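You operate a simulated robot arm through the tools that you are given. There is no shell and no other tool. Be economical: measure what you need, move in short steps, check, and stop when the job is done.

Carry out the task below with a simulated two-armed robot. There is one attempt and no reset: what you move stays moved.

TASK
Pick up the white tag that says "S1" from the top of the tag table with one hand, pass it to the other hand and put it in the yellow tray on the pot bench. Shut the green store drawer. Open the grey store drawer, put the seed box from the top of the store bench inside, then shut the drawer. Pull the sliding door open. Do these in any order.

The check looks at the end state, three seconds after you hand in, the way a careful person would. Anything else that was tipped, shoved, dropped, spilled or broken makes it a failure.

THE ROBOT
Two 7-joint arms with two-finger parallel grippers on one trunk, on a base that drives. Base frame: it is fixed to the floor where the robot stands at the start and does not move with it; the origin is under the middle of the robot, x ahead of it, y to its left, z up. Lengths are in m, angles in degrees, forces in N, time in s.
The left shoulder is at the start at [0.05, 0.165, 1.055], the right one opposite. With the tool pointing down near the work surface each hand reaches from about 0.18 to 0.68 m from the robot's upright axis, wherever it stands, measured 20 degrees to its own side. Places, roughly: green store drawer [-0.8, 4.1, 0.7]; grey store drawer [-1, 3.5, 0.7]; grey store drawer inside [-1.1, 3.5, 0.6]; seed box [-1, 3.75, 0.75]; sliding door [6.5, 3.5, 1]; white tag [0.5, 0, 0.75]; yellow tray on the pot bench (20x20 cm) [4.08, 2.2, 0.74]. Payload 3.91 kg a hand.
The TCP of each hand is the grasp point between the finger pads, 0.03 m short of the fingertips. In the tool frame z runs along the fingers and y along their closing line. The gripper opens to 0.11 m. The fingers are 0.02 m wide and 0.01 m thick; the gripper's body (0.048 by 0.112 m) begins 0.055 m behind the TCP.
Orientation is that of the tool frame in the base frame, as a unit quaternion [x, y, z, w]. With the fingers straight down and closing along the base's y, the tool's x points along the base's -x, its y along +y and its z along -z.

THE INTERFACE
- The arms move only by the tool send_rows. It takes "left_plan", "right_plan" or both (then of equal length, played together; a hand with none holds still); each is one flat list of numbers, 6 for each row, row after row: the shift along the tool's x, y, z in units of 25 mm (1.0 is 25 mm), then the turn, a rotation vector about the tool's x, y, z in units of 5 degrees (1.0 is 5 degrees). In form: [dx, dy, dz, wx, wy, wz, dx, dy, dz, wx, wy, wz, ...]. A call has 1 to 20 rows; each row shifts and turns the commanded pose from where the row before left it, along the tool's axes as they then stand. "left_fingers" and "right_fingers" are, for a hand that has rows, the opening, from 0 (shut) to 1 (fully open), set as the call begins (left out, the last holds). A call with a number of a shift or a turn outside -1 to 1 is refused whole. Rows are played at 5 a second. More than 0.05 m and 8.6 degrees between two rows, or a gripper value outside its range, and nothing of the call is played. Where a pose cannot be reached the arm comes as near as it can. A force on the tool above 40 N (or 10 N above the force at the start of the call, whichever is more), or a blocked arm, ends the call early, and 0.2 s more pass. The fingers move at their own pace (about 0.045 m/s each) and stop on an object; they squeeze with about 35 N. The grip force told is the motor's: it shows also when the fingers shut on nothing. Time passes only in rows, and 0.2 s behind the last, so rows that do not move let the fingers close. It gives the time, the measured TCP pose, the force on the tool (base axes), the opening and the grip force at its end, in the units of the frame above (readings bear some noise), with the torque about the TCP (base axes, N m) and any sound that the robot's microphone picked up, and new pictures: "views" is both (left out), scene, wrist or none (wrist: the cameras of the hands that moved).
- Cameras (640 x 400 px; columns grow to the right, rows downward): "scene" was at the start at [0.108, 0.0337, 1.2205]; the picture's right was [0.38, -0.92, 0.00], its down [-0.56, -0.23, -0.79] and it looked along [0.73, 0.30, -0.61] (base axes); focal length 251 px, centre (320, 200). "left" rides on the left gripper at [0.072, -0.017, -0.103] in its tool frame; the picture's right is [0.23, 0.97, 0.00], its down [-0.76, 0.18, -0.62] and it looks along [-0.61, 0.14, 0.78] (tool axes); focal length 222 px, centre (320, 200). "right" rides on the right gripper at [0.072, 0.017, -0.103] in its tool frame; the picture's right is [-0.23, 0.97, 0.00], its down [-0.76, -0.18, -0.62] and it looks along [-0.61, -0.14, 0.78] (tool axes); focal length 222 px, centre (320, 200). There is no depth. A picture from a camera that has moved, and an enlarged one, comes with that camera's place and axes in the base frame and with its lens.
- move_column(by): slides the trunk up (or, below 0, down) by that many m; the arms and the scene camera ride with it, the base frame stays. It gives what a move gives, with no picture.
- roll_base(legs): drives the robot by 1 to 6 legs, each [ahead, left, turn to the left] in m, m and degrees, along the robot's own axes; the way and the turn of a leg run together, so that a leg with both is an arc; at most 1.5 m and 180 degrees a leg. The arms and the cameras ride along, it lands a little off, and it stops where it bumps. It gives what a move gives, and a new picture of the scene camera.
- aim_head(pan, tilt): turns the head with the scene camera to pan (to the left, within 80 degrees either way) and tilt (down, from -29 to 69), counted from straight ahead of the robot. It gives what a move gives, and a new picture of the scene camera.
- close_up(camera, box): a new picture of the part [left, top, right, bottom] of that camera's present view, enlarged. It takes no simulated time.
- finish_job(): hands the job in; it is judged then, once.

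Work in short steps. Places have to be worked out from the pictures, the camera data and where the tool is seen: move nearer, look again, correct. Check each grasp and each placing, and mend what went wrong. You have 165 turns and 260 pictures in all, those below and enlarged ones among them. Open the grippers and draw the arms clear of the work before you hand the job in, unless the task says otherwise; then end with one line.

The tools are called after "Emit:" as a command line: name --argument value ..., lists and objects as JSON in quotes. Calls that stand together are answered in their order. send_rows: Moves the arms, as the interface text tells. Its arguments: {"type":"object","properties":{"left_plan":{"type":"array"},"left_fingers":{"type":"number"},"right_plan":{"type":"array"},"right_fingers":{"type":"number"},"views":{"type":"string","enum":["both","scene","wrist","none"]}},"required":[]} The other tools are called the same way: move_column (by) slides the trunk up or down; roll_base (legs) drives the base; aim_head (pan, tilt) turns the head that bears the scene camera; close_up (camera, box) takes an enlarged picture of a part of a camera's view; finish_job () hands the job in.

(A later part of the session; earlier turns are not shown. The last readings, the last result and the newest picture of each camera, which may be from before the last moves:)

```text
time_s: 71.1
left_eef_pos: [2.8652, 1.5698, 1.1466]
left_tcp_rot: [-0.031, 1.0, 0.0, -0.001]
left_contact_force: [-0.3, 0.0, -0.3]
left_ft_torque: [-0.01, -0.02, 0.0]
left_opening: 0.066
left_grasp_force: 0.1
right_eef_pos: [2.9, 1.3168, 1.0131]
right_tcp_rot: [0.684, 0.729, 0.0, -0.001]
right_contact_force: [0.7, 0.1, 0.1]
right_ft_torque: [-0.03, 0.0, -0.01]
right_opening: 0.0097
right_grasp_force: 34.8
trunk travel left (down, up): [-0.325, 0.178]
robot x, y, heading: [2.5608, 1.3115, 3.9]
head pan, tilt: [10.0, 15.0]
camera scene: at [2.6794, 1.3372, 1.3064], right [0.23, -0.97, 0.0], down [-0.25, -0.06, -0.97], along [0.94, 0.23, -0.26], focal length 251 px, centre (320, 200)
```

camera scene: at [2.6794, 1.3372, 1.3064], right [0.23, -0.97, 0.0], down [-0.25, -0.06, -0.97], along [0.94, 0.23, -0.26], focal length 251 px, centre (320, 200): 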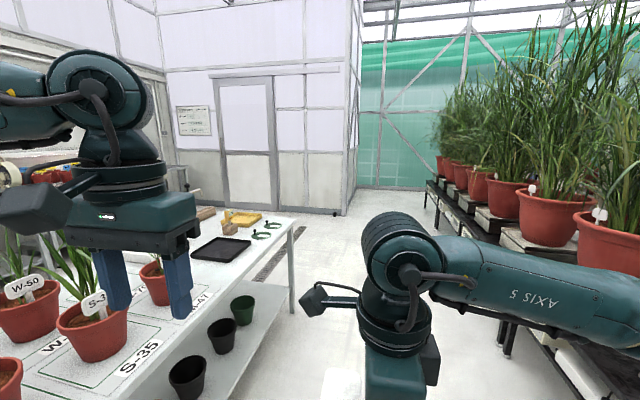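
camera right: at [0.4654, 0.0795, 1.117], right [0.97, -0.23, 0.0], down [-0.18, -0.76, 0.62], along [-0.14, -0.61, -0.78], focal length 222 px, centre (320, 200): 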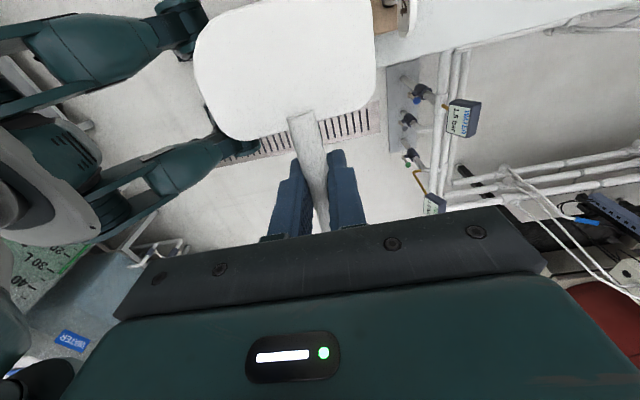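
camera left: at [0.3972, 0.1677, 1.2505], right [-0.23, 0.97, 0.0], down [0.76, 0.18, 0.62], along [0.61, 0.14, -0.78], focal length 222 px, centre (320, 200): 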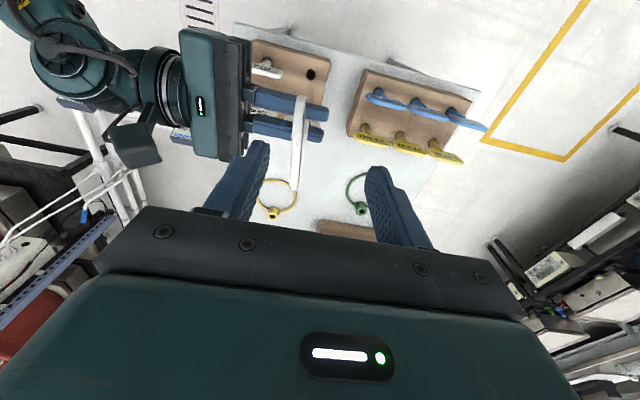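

The yellow tray is at about (4.1–4.16, 2.2), with the bench front at y≈1.9. I continue to x≈4.1 and turn left to face it.

Emit:
roll_base --legs '[[1.0, -0.1, -4], [0.53, 0, 0], [0, 0, 90]]'

Emit:
aim_head --pan 0 --tilt 40

```text
time_s: 82.9
left_eef_pos: [3.8629, 1.5611, 1.147]
left_tcp_rot: [0.71, -0.704, -0.001, 0.001]
left_contact_force: [0.5, -0.1, -0.2]
left_ft_torque: [-0.02, 0.02, -0.03]
left_opening: 0.0659
left_grasp_force: 0.0
right_eef_pos: [4.1176, 1.5818, 1.0133]
right_tcp_rot: [-0.005, 1.0, 0.0, 0.0]
right_contact_force: [-0.5, 0.6, 0.4]
right_ft_torque: [0.03, -0.03, -0.01]
right_opening: 0.0101
right_grasp_force: 35.3
trunk travel left (down, up): [-0.325, 0.178]
robot x, y, heading: [4.1033, 1.248, 90.4]
head pan, tilt: [10.0, 15.0]
camera scene: at [4.0846, 1.3659, 1.3065], right [0.98, 0.18, 0.0], down [0.05, -0.25, -0.97], along [-0.18, 0.95, -0.26], focal length 251 px, centre (320, 200)
```

scene: 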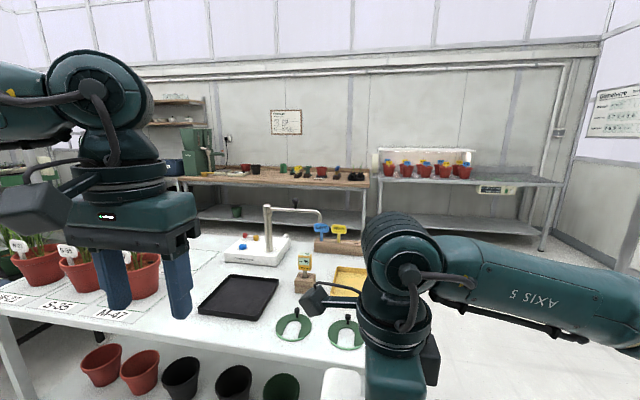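

```text
time_s: 83.8
left_eef_pos: [3.8629, 1.5612, 1.1466]
left_tcp_rot: [0.71, -0.704, 0.0, 0.0]
left_contact_force: [-0.4, -0.3, 0.7]
left_ft_torque: [0.0, 0.02, -0.01]
left_opening: 0.066
left_grasp_force: 0.0
right_eef_pos: [4.1174, 1.5813, 1.0135]
right_tcp_rot: [-0.004, 1.0, 0.0, 0.001]
right_contact_force: [-0.7, -0.2, -0.4]
right_ft_torque: [0.0, 0.02, 0.0]
right_opening: 0.0098
right_grasp_force: 35.5
trunk travel left (down, up): [-0.325, 0.178]
robot x, y, heading: [4.1047, 1.244, 90.0]
head pan, tilt: [0.0, 40.0]
camera scene: at [4.1009, 1.3591, 1.267], right [1.0, 0.01, 0.0], down [0.01, -0.64, -0.77], along [-0.01, 0.77, -0.64], focal length 251 px, centre (320, 200)
```

scene: 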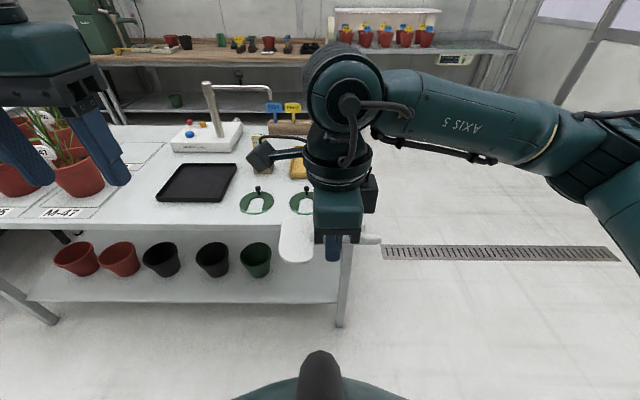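

The right hand hides the tray, so I drive forward and a little left. That puts the tray ahead and to the right of the robot.

Emit:
roll_base --legs '[[0.3, 0.13, 0]]'

Emit:
aim_head --pan -5 --tilt 50

```text
time_s: 86.0
left_eef_pos: [3.7298, 1.8625, 1.1458]
left_tcp_rot: [0.708, -0.706, 0.0, 0.0]
left_contact_force: [0.7, 0.5, -0.1]
left_ft_torque: [0.0, 0.02, 0.02]
left_opening: 0.0661
left_grasp_force: 0.1
right_eef_pos: [3.9856, 1.8819, 1.0128]
right_tcp_rot: [-0.002, 1.0, 0.001, 0.0]
right_contact_force: [0.1, 0.0, -0.6]
right_ft_torque: [0.0, -0.02, 0.01]
right_opening: 0.0099
right_grasp_force: 35.2
trunk travel left (down, up): [-0.325, 0.178]
robot x, y, heading: [3.9674, 1.5415, 90.4]
head pan, tilt: [0.0, 40.0]
camera scene: at [3.9669, 1.659, 1.2668], right [1.0, 0.0, 0.0], down [0.0, -0.64, -0.77], along [0.0, 0.77, -0.64], focal length 251 px, centre (320, 200)
```

scene: 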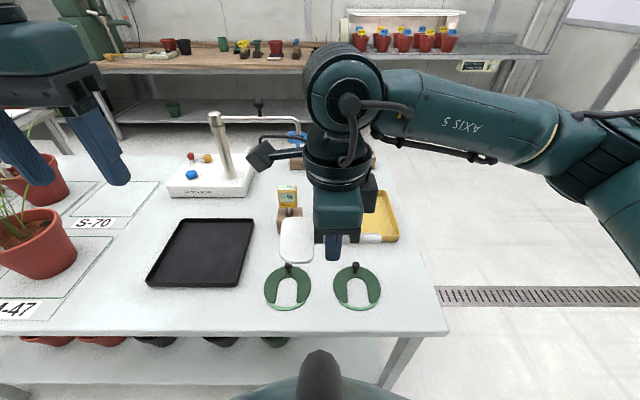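

```text
time_s: 86.7
left_eef_pos: [3.7309, 1.8629, 1.1471]
left_tcp_rot: [0.709, -0.706, 0.0, -0.001]
left_contact_force: [-1.6, 0.6, -0.3]
left_ft_torque: [0.03, -0.03, -0.01]
left_opening: 0.066
left_grasp_force: 0.0
right_eef_pos: [3.9856, 1.8814, 1.0121]
right_tcp_rot: [-0.002, 1.0, 0.0, -0.001]
right_contact_force: [0.3, -0.6, 0.0]
right_ft_torque: [-0.05, -0.05, 0.0]
right_opening: 0.0102
right_grasp_force: 35.4
trunk travel left (down, up): [-0.325, 0.178]
robot x, y, heading: [3.9671, 1.5463, 90.2]
head pan, tilt: [-5.0, 50.0]
camera scene: at [3.9738, 1.6503, 1.2528], right [1.0, -0.08, 0.0], down [-0.06, -0.76, -0.64], along [0.05, 0.64, -0.77], focal length 251 px, centre (320, 200)
```

scene: 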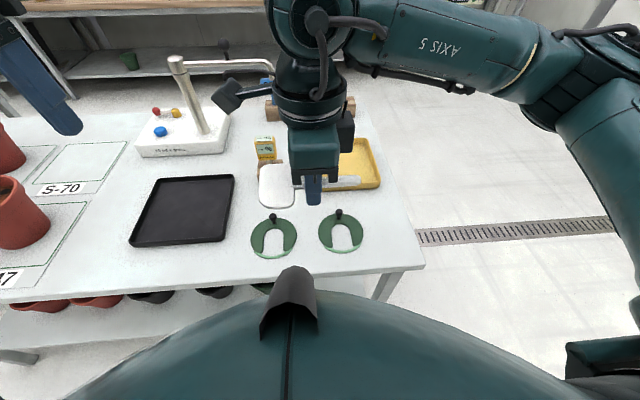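

The tray spans about x 3.98–4.18, y 2.10–2.31. I edge 5 cm closer, then carry the tag over the tray at the same height.

Emit:
roll_base --legs '[[0.05, 0, 0]]'

Emit:
send_rows --right_plan '[-0.35, 0.9, 0, 0, 0, 0, -0.35, 0.9, 0, 0, 0, 0, -0.35, 0.9, 0, 0, 0, 0, -0.35, 0.9, 0, 0, 0, 0, -0.35, 0.9, 0, 0, 0, 0, -0.35, 0.9, 0, 0, 0, 0, -0.35, 0.9, 0, 0, 0, 0, -0.35, 0.9, 0, 0, 0, 0, -0.35, 0.9, 0, 0, 0, 0, -0.35, 0.9, 0, 0, 0, 0, -0.35, 0.9, 0, 0, 0, 0, -0.35, 0.9, 0, 0, 0, 0]' --views "both"

```text
time_s: 87.6
left_eef_pos: [3.7278, 1.9113, 1.1459]
left_tcp_rot: [0.709, -0.705, 0.0, 0.001]
left_contact_force: [0.3, 0.3, 0.1]
left_ft_torque: [-0.05, -0.03, -0.03]
left_opening: 0.0659
left_grasp_force: 0.0
right_eef_pos: [3.9855, 1.9309, 1.0133]
right_tcp_rot: [-0.002, 1.0, -0.001, 0.0]
right_contact_force: [0.1, 0.4, -1.0]
right_ft_torque: [-0.02, -0.02, 0.02]
right_opening: 0.0098
right_grasp_force: 34.7
trunk travel left (down, up): [-0.325, 0.178]
robot x, y, heading: [3.9641, 1.5899, 90.4]
head pan, tilt: [-5.0, 50.0]
camera scene: at [3.9737, 1.7005, 1.2526], right [1.0, -0.08, 0.0], down [-0.06, -0.76, -0.64], along [0.05, 0.64, -0.77], focal length 251 px, centre (320, 200)
```

scene: 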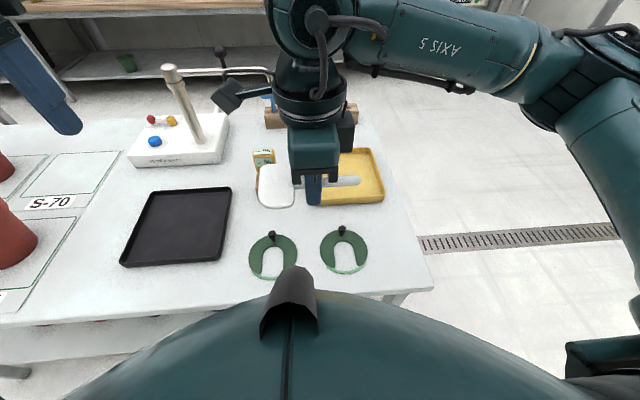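

```text
time_s: 90.2
left_eef_pos: [3.7301, 1.9125, 1.1477]
left_tcp_rot: [0.709, -0.706, 0.0, -0.001]
left_contact_force: [-0.2, 0.2, -0.1]
left_ft_torque: [0.02, -0.01, -0.03]
left_opening: 0.066
left_grasp_force: 0.1
right_eef_pos: [4.0892, 2.202, 1.0143]
right_tcp_rot: [-0.002, 1.0, 0.0, 0.0]
right_contact_force: [-0.4, 0.5, -0.4]
right_ft_torque: [0.02, -0.02, -0.01]
right_opening: 0.0099
right_grasp_force: 35.3
trunk travel left (down, up): [-0.325, 0.178]
robot x, y, heading: [3.9722, 1.5952, 90.1]
head pan, tilt: [-5.0, 50.0]
camera scene: at [3.9736, 1.6998, 1.2527], right [1.0, -0.08, 0.0], down [-0.06, -0.76, -0.64], along [0.05, 0.64, -0.77], focal length 251 px, centre (320, 200)
camera right: at [4.0163, 2.2195, 1.1174], right [0.22, 0.97, 0.0], down [0.76, -0.17, 0.62], along [0.61, -0.14, -0.78], focal length 222 px, centre (320, 200)
```

scene: 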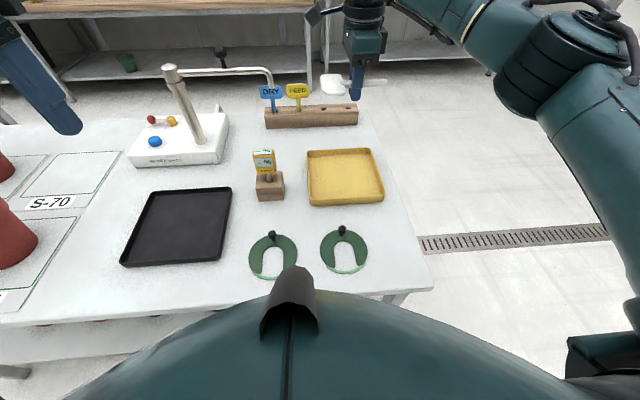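
right: 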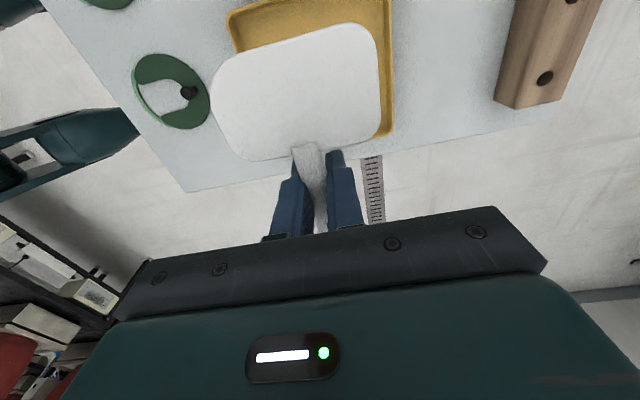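

The tag is centred over the tray at (4.089, 2.202). I go down about 20 cm and check.

Emit:
send_rows --right_plan '[0, 0, 0.9, 0, 0, 0, 0, 0, 0.9, 0, 0, 0, 0, 0, 0.9, 0, 0, 0, 0, 0, 0.9, 0, 0, 0, 0, 0, 0.9, 0, 0, 0, 0, 0, 0.9, 0, 0, 0, 0, 0, 0.9, 0, 0, 0, 0, 0, 0.9, 0, 0, 0, 0, 0, 0.9, 0, 0, 0]' --views "both"

```text
time_s: 92.2
left_eef_pos: [3.7299, 1.9106, 1.148]
left_tcp_rot: [0.708, -0.706, 0.0, 0.0]
left_contact_force: [0.1, -1.2, 0.0]
left_ft_torque: [-0.01, -0.02, 0.0]
left_opening: 0.066
left_grasp_force: 0.0
right_eef_pos: [4.0896, 2.2018, 0.8094]
right_tcp_rot: [-0.001, 1.0, -0.001, 0.001]
right_contact_force: [-0.6, -0.3, -0.4]
right_ft_torque: [-0.02, 0.01, -0.02]
right_opening: 0.01
right_grasp_force: 34.9
trunk travel left (down, up): [-0.325, 0.178]
robot x, y, heading: [3.9681, 1.594, 90.2]
head pan, tilt: [-5.0, 50.0]
camera scene: at [3.9737, 1.6998, 1.2527], right [1.0, -0.08, 0.0], down [-0.06, -0.76, -0.64], along [0.05, 0.64, -0.77], focal length 251 px, centre (320, 200)
camera right: at [4.0155, 2.2194, 0.9138], right [0.22, 0.97, 0.0], down [0.76, -0.17, 0.62], along [0.61, -0.14, -0.78], focal length 222 px, centre (320, 200)
```

scene: 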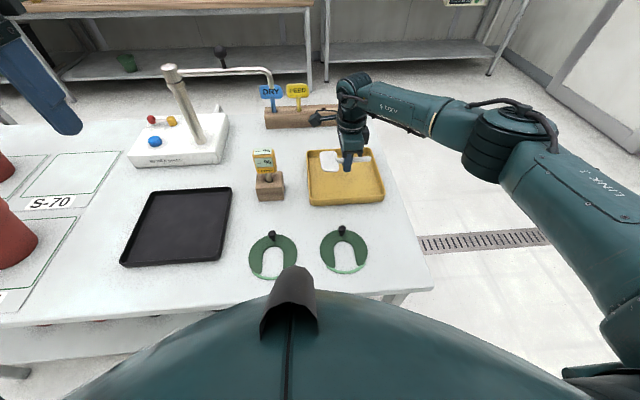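
right: 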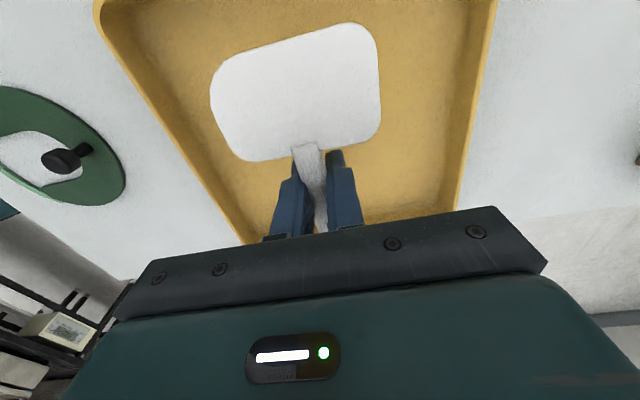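

The tag sits well inside the tray outline. I lower slowly until the fingertips almost touch the floor.

Emit:
send_rows --right_plan '[0, 0, 0.3, 0, 0, 0, 0, 0, 0.3, 0, 0, 0, 0, 0, 0.3, 0, 0, 0, 0, 0, 0.3, 0, 0, 0]' --views "none"

Emit:
close_up --camera "scene" --box '[280, 110, 420, 220]'

```text
time_s: 93.2
left_eef_pos: [3.7293, 1.9118, 1.1472]
left_tcp_rot: [0.708, -0.706, 0.0, 0.0]
left_contact_force: [0.1, -1.0, -0.4]
left_ft_torque: [0.03, 0.02, 0.02]
left_opening: 0.0659
left_grasp_force: 0.1
right_eef_pos: [4.0894, 2.2014, 0.7803]
right_tcp_rot: [-0.001, 1.0, 0.0, -0.001]
right_contact_force: [-0.2, 0.1, 0.0]
right_ft_torque: [0.02, -0.01, -0.02]
right_opening: 0.0097
right_grasp_force: 34.9
trunk travel left (down, up): [-0.325, 0.178]
robot x, y, heading: [3.9689, 1.5939, 90.2]
head pan, tilt: [-5.0, 50.0]
```

```text
3.64 times, centred on (350, 165) of scene
camera zoom: at [3.9737, 1.6998, 1.2527], right [1.0, -0.08, 0.0], down [-0.06, -0.76, -0.64], along [0.05, 0.64, -0.77], focal length 911 px, centre (211, 327)
```

zoom: 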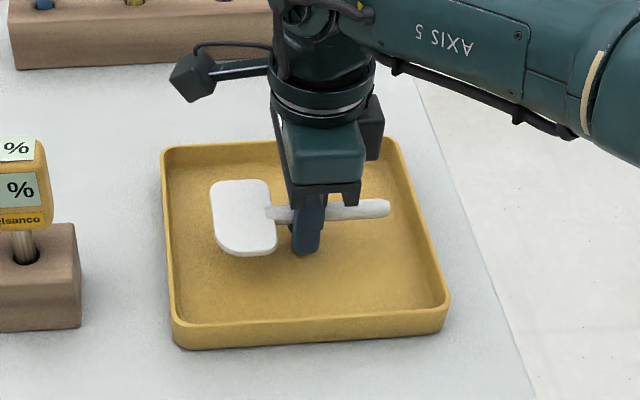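

Still some way to go; I lower another centimetre while watching the force.

Emit:
send_rows --right_plan '[0, 0, 0.2, 0, 0, 0, 0, 0, 0.2, 0, 0, 0]' --views "none"

Emit:
send_rows --right_plan '[0, 0, 0.15, 0, 0, 0, 0, 0, 0.15, 0, 0, 0]' --views "wrist"

```text
time_s: 93.8
left_eef_pos: [3.7283, 1.9093, 1.1474]
left_tcp_rot: [0.708, -0.706, -0.001, -0.001]
left_contact_force: [-0.6, 0.1, -1.0]
left_ft_torque: [-0.01, 0.0, -0.01]
left_opening: 0.0657
left_grasp_force: 0.0
right_eef_pos: [4.0909, 2.2015, 0.7736]
right_tcp_rot: [-0.001, 1.0, 0.002, 0.0]
right_contact_force: [2.0, -2.9, 15.9]
right_ft_torque: [-0.25, -0.1, 0.07]
right_opening: 0.0099
right_grasp_force: 35.2
trunk travel left (down, up): [-0.325, 0.178]
robot x, y, heading: [3.9666, 1.5974, 90.2]
head pan, tilt: [-5.0, 50.0]
```

```text
time_s: 94.3
left_eef_pos: [3.7305, 1.9099, 1.1477]
left_tcp_rot: [0.709, -0.705, -0.001, -0.001]
left_contact_force: [-0.5, -0.1, 0.6]
left_ft_torque: [-0.01, 0.01, 0.0]
left_opening: 0.0661
left_grasp_force: 0.2
right_eef_pos: [4.0884, 2.203, 0.7746]
right_tcp_rot: [0.0, 1.0, 0.003, 0.0]
right_contact_force: [3.3, -12.4, 17.0]
right_ft_torque: [-0.65, -0.1, 0.03]
right_opening: 0.0104
right_grasp_force: 34.7
trunk travel left (down, up): [-0.325, 0.178]
robot x, y, heading: [3.9658, 1.5924, 90.2]
head pan, tilt: [-5.0, 50.0]
stopped in row 2 (right hand): the force on the tool passed its limit at 43 N (the readings are from after the stop); the commanded pose is now the measured one
camera right: at [4.0157, 2.2194, 0.8779], right [0.22, 0.97, 0.01], down [0.76, -0.18, 0.62], along [0.61, -0.13, -0.78], focal length 222 px, centre (320, 200)
```

right: 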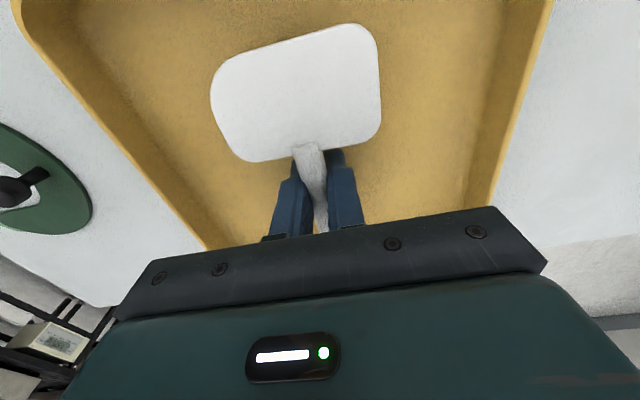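

The fingertips touch the floor at TCP z≈0.774. I back off 4 mm, open partly to release, then rise.

Emit:
send_rows --right_plan '[0, 0, -0.15, 0, 0, 0]' --views "none"

Emit:
send_rows --right_plan '[0, 0, 0, 0, 0, 0, 0, 0, 0, 0, 0, 0, 0, 0, 0, 0, 0, 0, 0, 0, 0, 0, 0, 0]' --right_fingers 0.45 --views "wrist"

```text
time_s: 94.7
left_eef_pos: [3.7287, 1.9106, 1.1466]
left_tcp_rot: [0.709, -0.706, -0.001, -0.001]
left_contact_force: [-0.4, -0.3, 0.0]
left_ft_torque: [0.05, 0.01, -0.01]
left_opening: 0.0658
left_grasp_force: 0.0
right_eef_pos: [4.0879, 2.2012, 0.7756]
right_tcp_rot: [-0.002, 1.0, 0.003, -0.001]
right_contact_force: [1.0, -7.8, 7.1]
right_ft_torque: [-0.37, -0.04, 0.0]
right_opening: 0.0103
right_grasp_force: 34.8
trunk travel left (down, up): [-0.325, 0.178]
robot x, y, heading: [3.9702, 1.5916, 90.1]
head pan, tilt: [-5.0, 50.0]
```

```text
time_s: 95.7
left_eef_pos: [3.7299, 1.9113, 1.1477]
left_tcp_rot: [0.709, -0.706, 0.0, 0.0]
left_contact_force: [0.3, -0.2, 0.3]
left_ft_torque: [0.01, -0.03, 0.03]
left_opening: 0.0659
left_grasp_force: 0.1
right_eef_pos: [4.0903, 2.2036, 0.7743]
right_tcp_rot: [-0.002, 1.0, 0.004, -0.002]
right_contact_force: [0.3, 4.5, 5.1]
right_ft_torque: [0.0, -0.03, 0.03]
right_opening: 0.0465
right_grasp_force: 0.1
trunk travel left (down, up): [-0.325, 0.178]
robot x, y, heading: [3.9658, 1.5943, 90.0]
head pan, tilt: [-5.0, 50.0]
camera right: at [4.0161, 2.2211, 0.878], right [0.23, 0.97, 0.01], down [0.76, -0.18, 0.62], along [0.61, -0.13, -0.78], focal length 222 px, centre (320, 200)
```

right: 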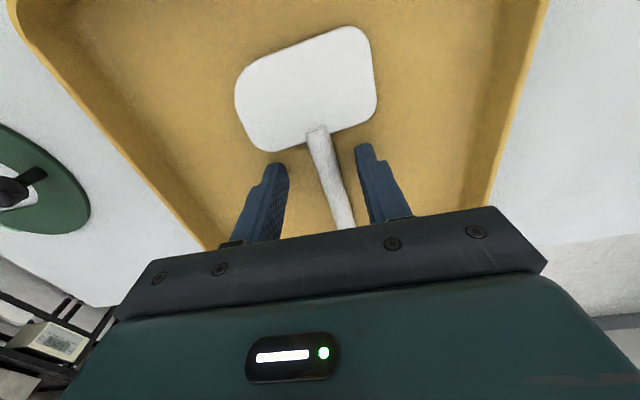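

The tag lies flat in the tray. I raise the right hand 20 cm, then pull it back.

Emit:
send_rows --right_plan '[0, 0, -0.9, 0, 0, 0, 0, 0, -0.9, 0, 0, 0, 0, 0, -0.9, 0, 0, 0, 0, 0, -0.9, 0, 0, 0, 0, 0, -0.9, 0, 0, 0, 0, 0, -0.9, 0, 0, 0, 0, 0, -0.9, 0, 0, 0, 0, 0, -0.9, 0, 0, 0, 0, -0.9, -0.9, 0, 0, 0, 0, -0.9, -0.9, 0, 0, 0, 0, -0.9, -0.9, 0, 0, 0, 0, -0.9, 0, 0, 0, 0, 0, -0.9, 0, 0, 0, 0, 0, -0.9, 0, 0, 0, 0, 0, -0.9, 0, 0, 0, 0, 0, -0.9, 0, 0, 0, 0, 0, -0.9, 0, 0, 0, 0]' --views "scene"

Emit:
close_up --camera "scene" --box '[240, 60, 440, 290]'

```text
time_s: 99.3
left_eef_pos: [3.7305, 1.9109, 1.147]
left_tcp_rot: [0.708, -0.706, 0.0, 0.0]
left_contact_force: [0.3, 0.0, -1.1]
left_ft_torque: [-0.02, -0.02, 0.0]
left_opening: 0.0658
left_grasp_force: 0.1
right_eef_pos: [4.092, 1.9998, 1.0207]
right_tcp_rot: [-0.001, 1.0, 0.004, -0.001]
right_contact_force: [0.6, 0.6, -1.1]
right_ft_torque: [-0.04, -0.02, 0.04]
right_opening: 0.0495
right_grasp_force: 0.0
trunk travel left (down, up): [-0.325, 0.178]
robot x, y, heading: [3.9672, 1.5945, 90.3]
head pan, tilt: [-5.0, 50.0]
camera scene: at [3.9739, 1.6994, 1.2528], right [1.0, -0.08, 0.0], down [-0.06, -0.76, -0.64], along [0.05, 0.64, -0.77], focal length 251 px, centre (320, 200)
```

scene: 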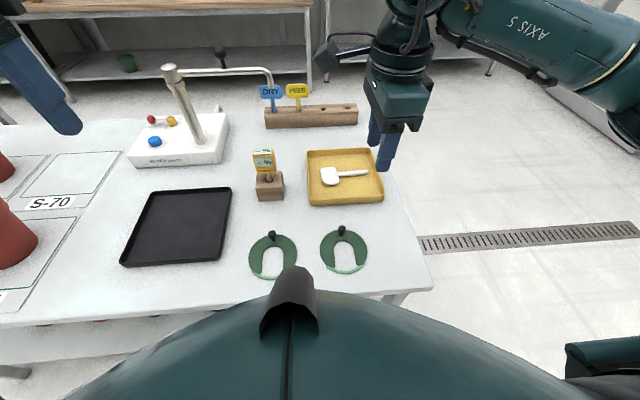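

```text
1.74 times, centred on (340, 175) of scene
camera zoom: at [3.9739, 1.6994, 1.2528], right [1.0, -0.08, 0.0], down [-0.06, -0.76, -0.64], along [0.05, 0.64, -0.77], focal length 436 px, centre (285, 244)
```

zoom: 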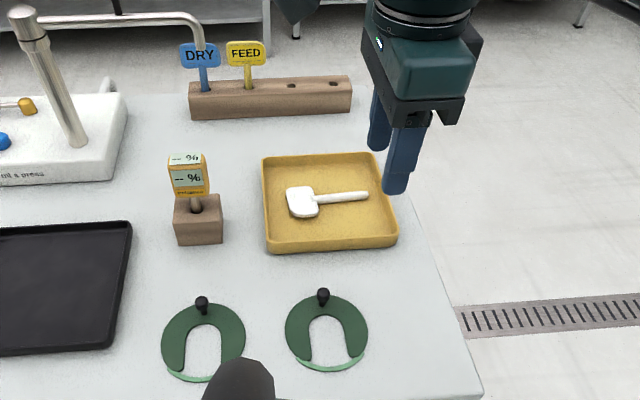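

The S1 tag is in the tray. Next is the sliding door: I back off, strafe past the bench end, turn to face +x and look.

Emit:
roll_base --legs '[[-0.33, 0, 0], [0, -1.3, 0], [0, 0, -45]]'

Emit:
aim_head --pan 0 --tilt 15

```text
time_s: 115.0
left_eef_pos: [5.357, 1.6607, 1.1483]
left_tcp_rot: [-0.389, 0.921, 0.001, -0.001]
left_contact_force: [0.0, 0.0, -0.8]
left_ft_torque: [-0.01, 0.01, 0.02]
left_opening: 0.066
left_grasp_force: 0.1
right_eef_pos: [5.6783, 1.4701, 1.0193]
right_tcp_rot: [0.377, 0.926, 0.002, 0.001]
right_contact_force: [-0.5, -0.5, -0.9]
right_ft_torque: [0.02, 0.0, 0.04]
right_opening: 0.0497
right_grasp_force: 0.1
trunk travel left (down, up): [-0.325, 0.178]
robot x, y, heading: [5.3043, 1.2678, 45.9]
head pan, tilt: [-5.0, 50.0]
camera scene: at [5.3837, 1.3377, 1.2527], right [0.65, -0.76, 0.0], down [-0.58, -0.5, -0.64], along [0.49, 0.42, -0.77], focal length 251 px, centre (320, 200)
```

scene: 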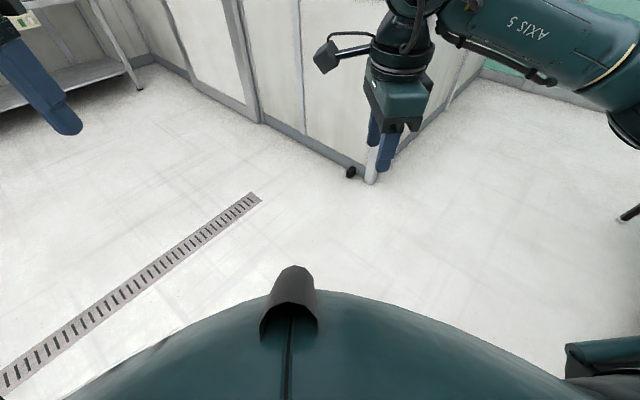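

```text
time_s: 116.1
left_eef_pos: [5.3574, 1.6607, 1.1473]
left_tcp_rot: [-0.39, 0.921, 0.0, 0.0]
left_contact_force: [-0.2, -0.1, -0.5]
left_ft_torque: [-0.02, -0.01, 0.02]
left_opening: 0.0659
left_grasp_force: 0.0
right_eef_pos: [5.6775, 1.4714, 1.0199]
right_tcp_rot: [0.376, 0.927, 0.003, 0.0]
right_contact_force: [-0.1, 0.1, 0.5]
right_ft_torque: [0.02, -0.02, -0.01]
right_opening: 0.0496
right_grasp_force: 0.0
trunk travel left (down, up): [-0.325, 0.178]
robot x, y, heading: [5.3079, 1.2636, 45.7]
head pan, tilt: [0.0, 15.0]
camera scene: at [5.3904, 1.3544, 1.3064], right [0.72, -0.7, 0.0], down [-0.18, -0.19, -0.97], along [0.67, 0.69, -0.26], focal length 251 px, centre (320, 200)
```

scene: 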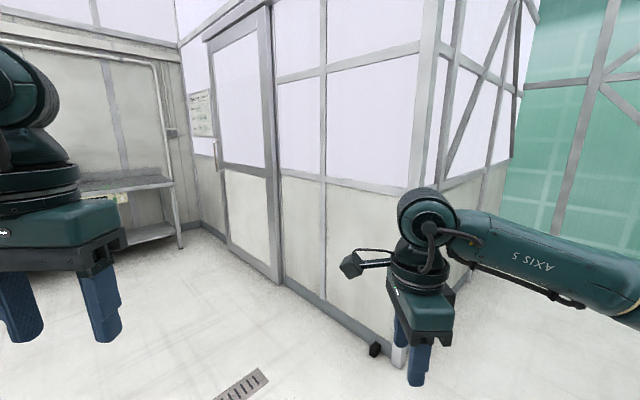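

The door handle is on the door's left stile at about (6.45, 3.97, 1.07), and the overhead rail runs to the right (−y). I drive in front of the handle.

Emit:
roll_base --legs '[[0.9, 0.66, 0], [0.85, 0.62, 0], [0, 0, -45.7]]'

```text
time_s: 130.0
left_eef_pos: [5.9227, 3.656, 1.1475]
left_tcp_rot: [0.007, 1.0, -0.001, 0.0]
left_contact_force: [0.1, 0.1, -0.2]
left_ft_torque: [0.0, 0.01, 0.04]
left_opening: 0.0658
left_grasp_force: 0.1
right_eef_pos: [6.0059, 3.2935, 1.0207]
right_tcp_rot: [0.712, 0.703, 0.003, 0.001]
right_contact_force: [-0.5, -0.3, -1.2]
right_ft_torque: [0.03, -0.01, 0.02]
right_opening: 0.0496
right_grasp_force: 0.1
trunk travel left (down, up): [-0.325, 0.178]
robot x, y, heading: [5.6012, 3.4227, -0.8]
head pan, tilt: [0.0, 15.0]
camera scene: at [5.7213, 3.4211, 1.3065], right [-0.01, -1.0, 0.0], down [-0.26, 0.0, -0.97], along [0.97, -0.01, -0.26], focal length 251 px, centre (320, 200)
```

scene: 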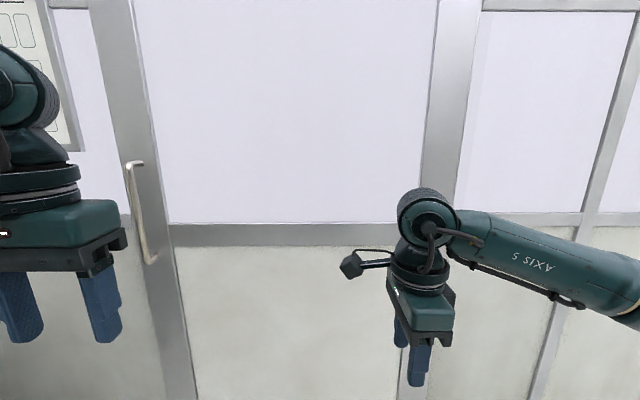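

The handle is a vertical bar at y≈3.95, z 0.91–1.22, near x≈6.45. I strafe left so the left hand lines up, then turn the left hand to point forward.

Emit:
roll_base --legs '[[0, 0.28, 0.8]]'

Emit:
send_rows --left_plan '[0, 0, 0, 0, -1, 0, 0, 0, 0, 0, -1, 0, 0, 0, 0, 0, -1, 0, 0, 0, 0, 0, -1, 0, 0, 0, 0, 0, -1, 0, 0, 0, 0, 0, -1, 0, 0, 0, 0, 0, -1, 0, 0, 0, 0, 0, -1, 0, 0, 0, 0, 0, -1, 0, 0, 0, 0, 0, -1, 0, 0, 0, 0, 0, -1, 0, 0, 0, 0, 0, -1, 0, 0, 0, 0, 0, -1, 0, 0, 0, 0, 0, -1, 0, 0, 0, 0, 0, -1, 0, 0, 0, 0, 0, -1, 0, 0, 0, 0, 0, -1, 0, 0, 0, 0, 0, -1, 0]' --left_fingers 0.7 --views "both"

```text
time_s: 133.1
left_eef_pos: [5.9172, 3.9474, 1.148]
left_tcp_rot: [-0.004, 1.0, 0.001, 0.0]
left_contact_force: [0.8, -0.3, -0.1]
left_ft_torque: [0.02, -0.01, 0.0]
left_opening: 0.0659
left_grasp_force: 0.1
right_eef_pos: [6.0075, 3.5875, 1.0197]
right_tcp_rot: [0.703, 0.712, 0.003, 0.002]
right_contact_force: [0.3, 0.6, 0.3]
right_ft_torque: [-0.02, -0.03, 0.03]
right_opening: 0.0496
right_grasp_force: 0.1
trunk travel left (down, up): [-0.325, 0.178]
robot x, y, heading: [5.6005, 3.7074, 0.6]
head pan, tilt: [0.0, 15.0]
camera scene: at [5.7215, 3.7085, 1.3065], right [0.01, -1.0, 0.0], down [-0.26, 0.0, -0.97], along [0.97, 0.01, -0.26], focal length 251 px, centre (320, 200)
```

scene: 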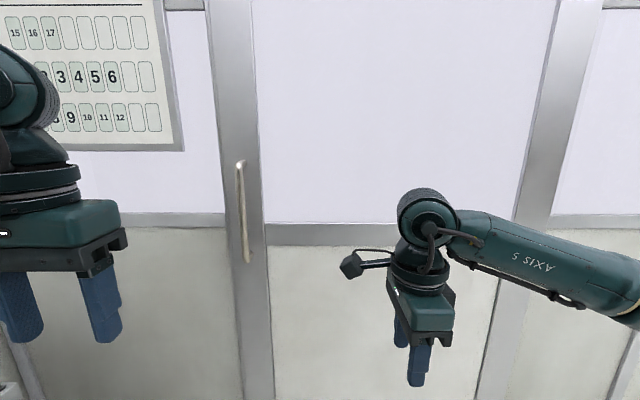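

```text
time_s: 136.9
left_eef_pos: [6.0074, 3.9577, 1.255]
left_tcp_rot: [-0.004, 0.706, 0.005, 0.708]
left_contact_force: [0.8, 1.7, 0.4]
left_ft_torque: [-0.04, -0.02, 0.02]
left_opening: 0.0769
left_grasp_force: 0.1
left hand out of reach, approached as far as the arm can: row 9, 10, 11, 12, 13, 14, 15, 16, 17, 18
right_eef_pos: [6.0086, 3.5862, 1.0194]
right_tcp_rot: [0.703, 0.711, 0.003, 0.001]
right_contact_force: [0.5, -1.3, 0.2]
right_ft_torque: [-0.01, 0.01, 0.0]
right_opening: 0.0497
right_grasp_force: 0.0
trunk travel left (down, up): [-0.325, 0.178]
robot x, y, heading: [5.5985, 3.7058, 0.8]
head pan, tilt: [0.0, 15.0]
camera scene: at [5.7216, 3.7083, 1.3064], right [0.01, -1.0, 0.0], down [-0.26, 0.0, -0.97], along [0.97, 0.01, -0.26], focal length 251 px, centre (320, 200)
camera left: at [5.9051, 3.9402, 1.183], right [-0.01, 0.97, -0.23], down [-0.63, 0.17, 0.76], along [0.78, 0.15, 0.61], focal length 222 px, centre (320, 200)
```

scene: 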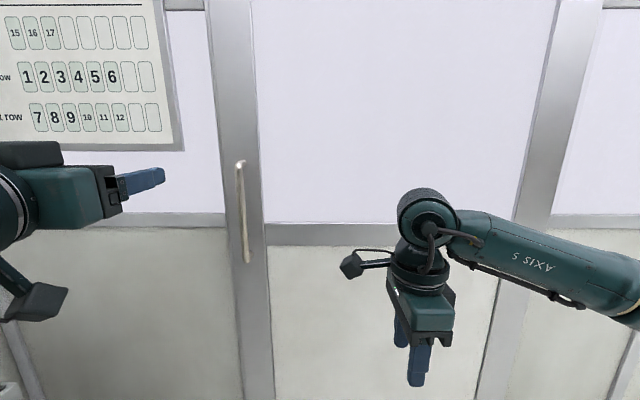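
left: 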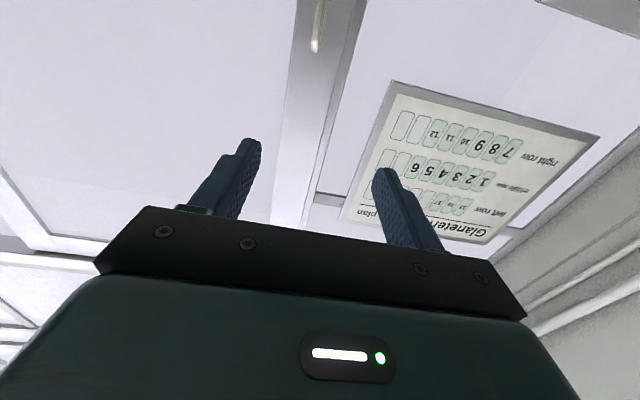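

Triangulated, the handle is at (6.456, 3.949). I lower the trunk so the hand meets the bar's middle and retract the right hand a bit. Then I drive 0.3 m ahead.

Emit:
move_column --by -0.18

Emit:
send_rows --right_plan '[0, -0.9, -0.3, 0, 0, 0, 0, -0.9, -0.3, 0, 0, 0, 0, -0.9, -0.3, 0, 0, 0, 0, -0.9, -0.3, 0, 0, 0]' --views "none"

Emit:
roll_base --legs '[[0.28, -0.01, -0.6]]'

Emit:
send_rows --left_plan '[0, 0, 0.2, 0, 0, 0]' --views "wrist"

```text
time_s: 138.9
left_eef_pos: [6.0075, 3.9558, 1.0762]
left_tcp_rot: [-0.003, 0.707, 0.003, 0.707]
left_contact_force: [-0.2, 0.5, -0.8]
left_ft_torque: [0.03, 0.0, 0.02]
left_opening: 0.0771
left_grasp_force: 0.0
right_eef_pos: [6.0083, 3.5877, 0.8397]
right_tcp_rot: [0.703, 0.711, 0.003, 0.001]
right_contact_force: [0.0, 0.3, -0.7]
right_ft_torque: [0.02, 0.02, 0.0]
right_opening: 0.0496
right_grasp_force: 0.0
trunk travel left (down, up): [-0.145, 0.358]
robot x, y, heading: [5.5992, 3.7032, 0.8]
head pan, tilt: [0.0, 15.0]
```

```text
time_s: 139.9
left_eef_pos: [6.0067, 3.958, 1.0763]
left_tcp_rot: [-0.004, 0.707, 0.004, 0.707]
left_contact_force: [0.3, 0.3, 0.2]
left_ft_torque: [-0.03, 0.0, -0.01]
left_opening: 0.0771
left_grasp_force: 0.0
right_eef_pos: [5.918, 3.5849, 0.8719]
right_tcp_rot: [0.704, 0.71, 0.003, 0.001]
right_contact_force: [-0.2, 0.6, 0.6]
right_ft_torque: [-0.02, -0.03, -0.03]
right_opening: 0.0499
right_grasp_force: 0.1
trunk travel left (down, up): [-0.145, 0.358]
robot x, y, heading: [5.5974, 3.706, 0.6]
head pan, tilt: [0.0, 15.0]
```

```text
time_s: 141.8
left_eef_pos: [6.2889, 3.9443, 1.0759]
left_tcp_rot: [0.001, 0.707, 0.0, 0.707]
left_contact_force: [-0.1, 1.9, -1.1]
left_ft_torque: [0.02, 0.0, 0.01]
left_opening: 0.0771
left_grasp_force: 0.0
right_eef_pos: [6.1968, 3.5719, 0.8717]
right_tcp_rot: [0.707, 0.707, 0.003, 0.001]
right_contact_force: [-0.6, 0.4, 0.0]
right_ft_torque: [0.03, -0.02, -0.01]
right_opening: 0.0496
right_grasp_force: 0.1
trunk travel left (down, up): [-0.145, 0.358]
robot x, y, heading: [5.8762, 3.6943, 0.1]
head pan, tilt: [0.0, 15.0]
camera scene: at [6.0003, 3.6982, 1.1264], right [0.0, -1.0, 0.0], down [-0.26, 0.0, -0.97], along [0.97, 0.0, -0.26], focal length 251 px, centre (320, 200)
```

scene: 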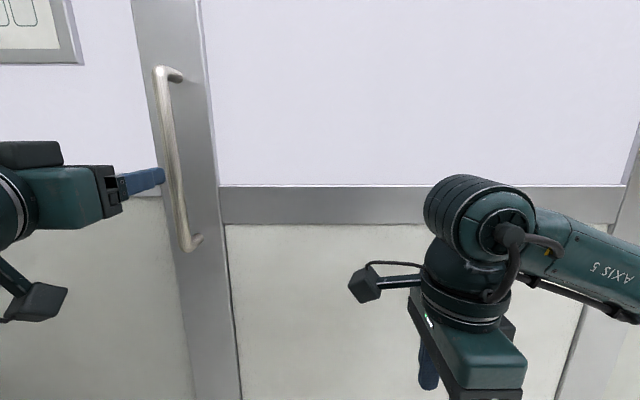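

```text
time_s: 142.2
left_eef_pos: [6.2946, 3.9429, 1.0757]
left_tcp_rot: [0.001, 0.707, -0.001, 0.707]
left_contact_force: [-0.2, 0.1, -0.5]
left_ft_torque: [-0.01, 0.01, 0.05]
left_opening: 0.0769
left_grasp_force: 0.1
right_eef_pos: [6.1962, 3.5724, 0.8716]
right_tcp_rot: [0.707, 0.707, 0.002, 0.002]
right_contact_force: [0.6, -0.7, 0.4]
right_ft_torque: [0.0, -0.02, 0.03]
right_opening: 0.0494
right_grasp_force: 0.1
trunk travel left (down, up): [-0.145, 0.358]
robot x, y, heading: [5.8798, 3.6927, -0.1]
head pan, tilt: [0.0, 15.0]
camera left: at [6.1911, 3.9278, 1.0035], right [0.0, 0.97, -0.23], down [-0.62, 0.18, 0.76], along [0.78, 0.14, 0.61], focal length 222 px, centre (320, 200)
```

left: 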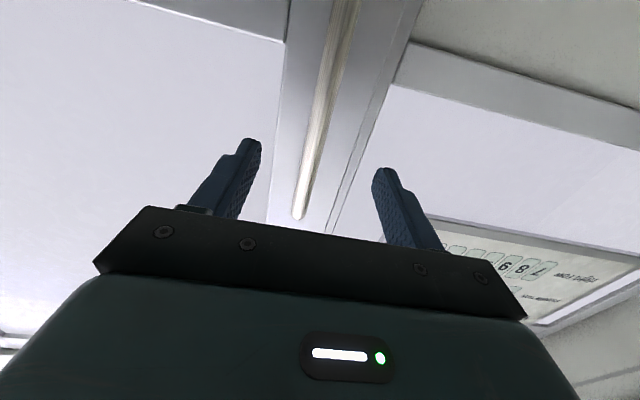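

The bar is between the open fingers. I shift 1 cm to +y and advance 12.5 cm.

Emit:
send_rows --left_plan '[0, 0.4, 0.8, 0, 0, 0, 0, 0, 0.9, 0, 0, 0, 0, 0, 0.9, 0, 0, 0, 0, 0, 0.9, 0, 0, 0, 0, 0, 0.9, 0, 0, 0, 0, 0, 0.6, 0, 0, 0]' --views "both"

```text
time_s: 143.6
left_eef_pos: [6.4175, 3.9535, 1.0751]
left_tcp_rot: [0.0, 0.707, 0.0, 0.707]
left_contact_force: [0.1, 0.9, 0.3]
left_ft_torque: [-0.02, 0.01, 0.02]
left_opening: 0.0771
left_grasp_force: 0.0
right_eef_pos: [6.1962, 3.573, 0.8715]
right_tcp_rot: [0.707, 0.707, 0.003, 0.001]
right_contact_force: [0.1, -0.5, -0.5]
right_ft_torque: [0.04, 0.0, 0.0]
right_opening: 0.0495
right_grasp_force: 0.1
trunk travel left (down, up): [-0.145, 0.358]
robot x, y, heading: [5.8767, 3.697, 0.2]
head pan, tilt: [0.0, 15.0]
camera scene: at [6.0003, 3.6982, 1.1264], right [0.0, -1.0, 0.0], down [-0.26, 0.0, -0.97], along [0.97, 0.0, -0.26], focal length 251 px, centre (320, 200)
camera left: at [6.3158, 3.9374, 1.0029], right [0.0, 0.97, -0.23], down [-0.62, 0.18, 0.76], along [0.78, 0.14, 0.61], focal length 222 px, centre (320, 200)
```

scene: 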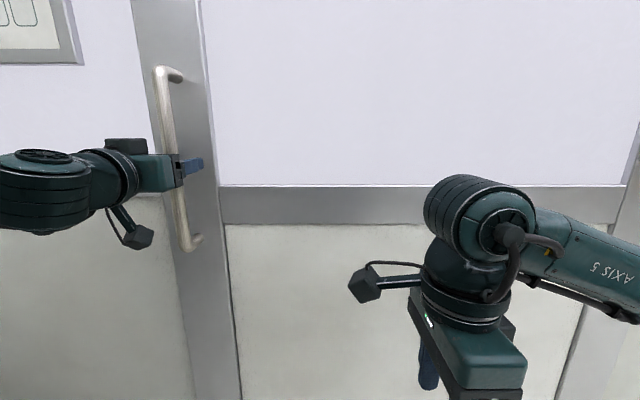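
left: 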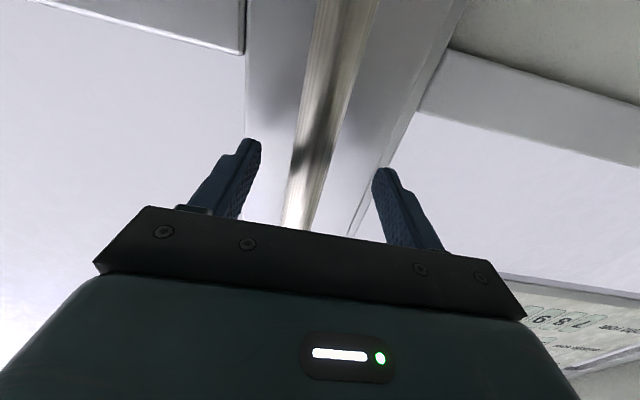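

The bar is still just past the fingertips. I advance 3 cm more, then close on it.

Emit:
send_rows --left_plan '[0, 0, 0.6, 0, 0, 0, 0, 0, 0.5, 0, 0, 0]' --views "none"

Emit:
send_rows --left_plan '[0, 0, 0, 0, 0, 0, 0, 0, 0, 0, 0, 0, 0, 0, 0, 0, 0, 0, 0, 0, 0, 0, 0, 0, 0, 0, 0, 0, 0, 0, 0, 0, 0, 0, 0, 0]' --left_fingers 0 --views "both"

```text
time_s: 144.2
left_eef_pos: [6.445, 3.9539, 1.0753]
left_tcp_rot: [0.001, 0.707, -0.001, 0.707]
left_contact_force: [-16.1, 1.0, -4.0]
left_ft_torque: [-0.03, 0.11, 0.71]
left_opening: 0.0772
left_grasp_force: 0.6
right_eef_pos: [6.1944, 3.5727, 0.8733]
right_tcp_rot: [0.707, 0.707, 0.003, 0.002]
right_contact_force: [0.5, 0.1, 0.6]
right_ft_torque: [0.02, 0.01, 0.01]
right_opening: 0.0492
right_grasp_force: 0.1
trunk travel left (down, up): [-0.145, 0.358]
robot x, y, heading: [5.8776, 3.6957, -0.1]
head pan, tilt: [0.0, 15.0]
```

```text
time_s: 145.6
left_eef_pos: [6.4436, 3.9491, 1.0769]
left_tcp_rot: [0.005, 0.706, -0.001, 0.708]
left_contact_force: [-17.0, -20.5, -2.9]
left_ft_torque: [-0.22, -0.66, 2.35]
left_opening: 0.0303
left_grasp_force: 35.0
right_eef_pos: [6.1942, 3.5722, 0.872]
right_tcp_rot: [0.708, 0.706, 0.004, 0.001]
right_contact_force: [0.9, 0.6, 0.5]
right_ft_torque: [0.0, 0.0, 0.03]
right_opening: 0.0494
right_grasp_force: 0.1
trunk travel left (down, up): [-0.145, 0.358]
robot x, y, heading: [5.8765, 3.6958, 0.0]
head pan, tilt: [0.0, 15.0]
camera scene: at [5.9984, 3.6959, 1.1267], right [0.0, -1.0, 0.0], down [-0.26, 0.0, -0.97], along [0.97, 0.0, -0.26], focal length 251 px, centre (320, 200)
camera left: at [6.3411, 3.934, 1.0042], right [0.01, 0.97, -0.22], down [-0.62, 0.18, 0.76], along [0.78, 0.13, 0.61], focal length 222 px, centre (320, 200)
```

scene: 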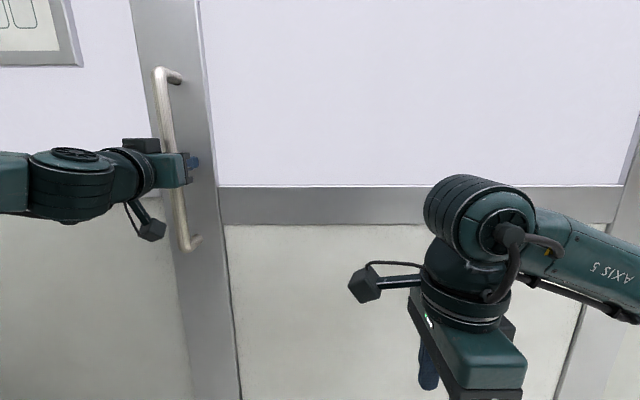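
left: 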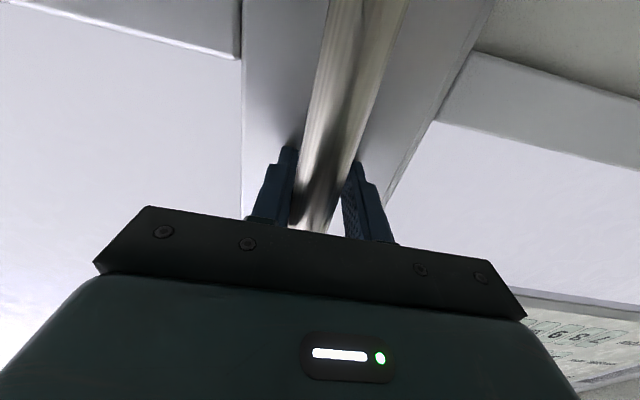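

The bar is gripped. I ease off 4 mm from the door and try sliding toward −y by 5 cm with the arm.

Emit:
send_rows --left_plan '[0, 0, -0.15, 0, 0, 0, 0, -0.4, 0, 0, 0, 0, 0, -0.5, 0, 0, 0, 0, 0, -0.5, 0, 0, 0, 0, 0, -0.5, 0, 0, 0, 0]' --views "scene"

```text
time_s: 146.8
left_eef_pos: [6.4435, 3.9041, 1.0774]
left_tcp_rot: [0.002, 0.706, -0.002, 0.708]
left_contact_force: [20.8, -1.0, 10.9]
left_ft_torque: [-0.03, -0.37, 0.04]
left_opening: 0.022
left_grasp_force: 44.8
right_eef_pos: [6.1979, 3.5722, 0.8709]
right_tcp_rot: [0.708, 0.706, 0.003, 0.002]
right_contact_force: [-0.1, -0.9, 0.3]
right_ft_torque: [0.02, 0.0, -0.02]
right_opening: 0.0495
right_grasp_force: 0.1
trunk travel left (down, up): [-0.145, 0.358]
robot x, y, heading: [5.8767, 3.6959, 0.1]
head pan, tilt: [0.0, 15.0]
camera scene: at [6.0018, 3.6974, 1.1264], right [0.0, -1.0, 0.0], down [-0.26, 0.0, -0.97], along [0.97, 0.0, -0.26], focal length 251 px, centre (320, 200)
```

scene: 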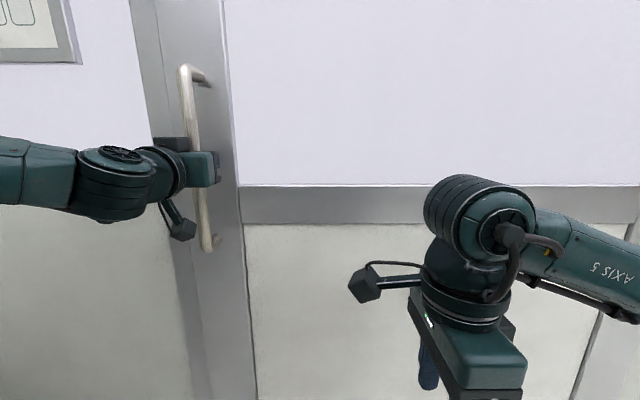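

The door slides. I loosen the fingers so they only hook the bar, then strafe the base right in stages.

Emit:
send_rows --left_plan '[0, 0, 0, 0, 0, 0, 0, 0, 0, 0, 0, 0]' --left_fingers 0.45 --views "none"

Emit:
roll_base --legs '[[0, -0.3, 0]]'

```text
time_s: 147.4
left_eef_pos: [6.4413, 3.9071, 1.0761]
left_tcp_rot: [0.0, 0.707, 0.0, 0.707]
left_contact_force: [0.3, 0.8, 0.0]
left_ft_torque: [0.01, 0.0, -0.03]
left_opening: 0.0495
left_grasp_force: 0.1
right_eef_pos: [6.1966, 3.5725, 0.8707]
right_tcp_rot: [0.707, 0.707, 0.002, 0.001]
right_contact_force: [-1.0, -0.3, -0.2]
right_ft_torque: [0.0, 0.01, -0.02]
right_opening: 0.0493
right_grasp_force: 0.1
trunk travel left (down, up): [-0.145, 0.358]
robot x, y, heading: [5.8762, 3.6983, 0.1]
head pan, tilt: [0.0, 15.0]
```

```text
time_s: 150.6
left_eef_pos: [6.4417, 3.6101, 1.0744]
left_tcp_rot: [0.0, 0.707, 0.0, 0.707]
left_contact_force: [1.5, 3.6, -0.3]
left_ft_torque: [-0.02, -0.01, -0.08]
left_opening: 0.0513
left_grasp_force: 2.0
right_eef_pos: [6.1975, 3.2759, 0.8727]
right_tcp_rot: [0.708, 0.706, 0.002, 0.001]
right_contact_force: [-0.5, -0.2, -0.2]
right_ft_torque: [0.02, -0.01, 0.0]
right_opening: 0.0492
right_grasp_force: 0.0
trunk travel left (down, up): [-0.145, 0.358]
robot x, y, heading: [5.8781, 3.4053, -0.1]
head pan, tilt: [0.0, 15.0]
camera scene: at [6.0004, 3.4017, 1.1264], right [0.0, -1.0, 0.0], down [-0.26, 0.0, -0.97], along [0.97, 0.0, -0.26], focal length 251 px, centre (320, 200)
```

scene: 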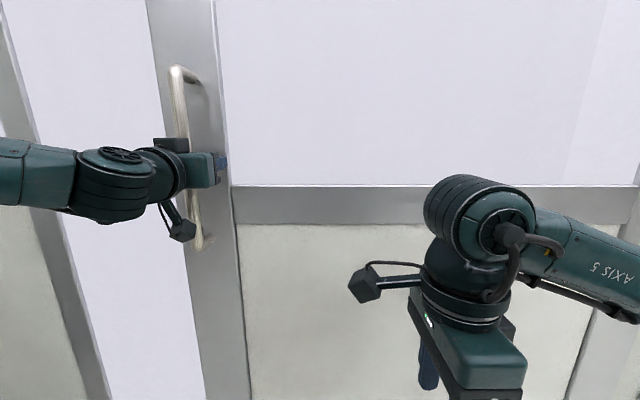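

The door has moved 30 cm and the force is low. I continue.

Emit:
roll_base --legs '[[0, -0.35, 0]]'

```text
time_s: 154.3
left_eef_pos: [6.44, 3.2618, 1.0751]
left_tcp_rot: [0.0, 0.708, 0.0, 0.706]
left_contact_force: [0.1, 3.6, 0.2]
left_ft_torque: [0.0, 0.0, -0.03]
left_opening: 0.0515
left_grasp_force: 2.1
right_eef_pos: [6.1982, 2.9286, 0.8718]
right_tcp_rot: [0.706, 0.708, 0.002, 0.001]
right_contact_force: [1.1, 0.6, 0.6]
right_ft_torque: [0.0, 0.03, -0.02]
right_opening: 0.0495
right_grasp_force: 0.1
trunk travel left (down, up): [-0.145, 0.358]
robot x, y, heading: [5.8782, 3.0511, 0.2]
head pan, tilt: [0.0, 15.0]
camera scene: at [6.001, 3.0526, 1.1264], right [0.0, -1.0, 0.0], down [-0.26, 0.0, -0.97], along [0.97, 0.0, -0.26], focal length 251 px, centre (320, 200)
```

scene: 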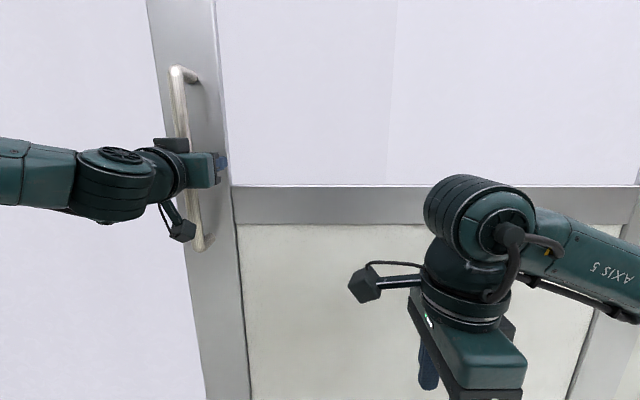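

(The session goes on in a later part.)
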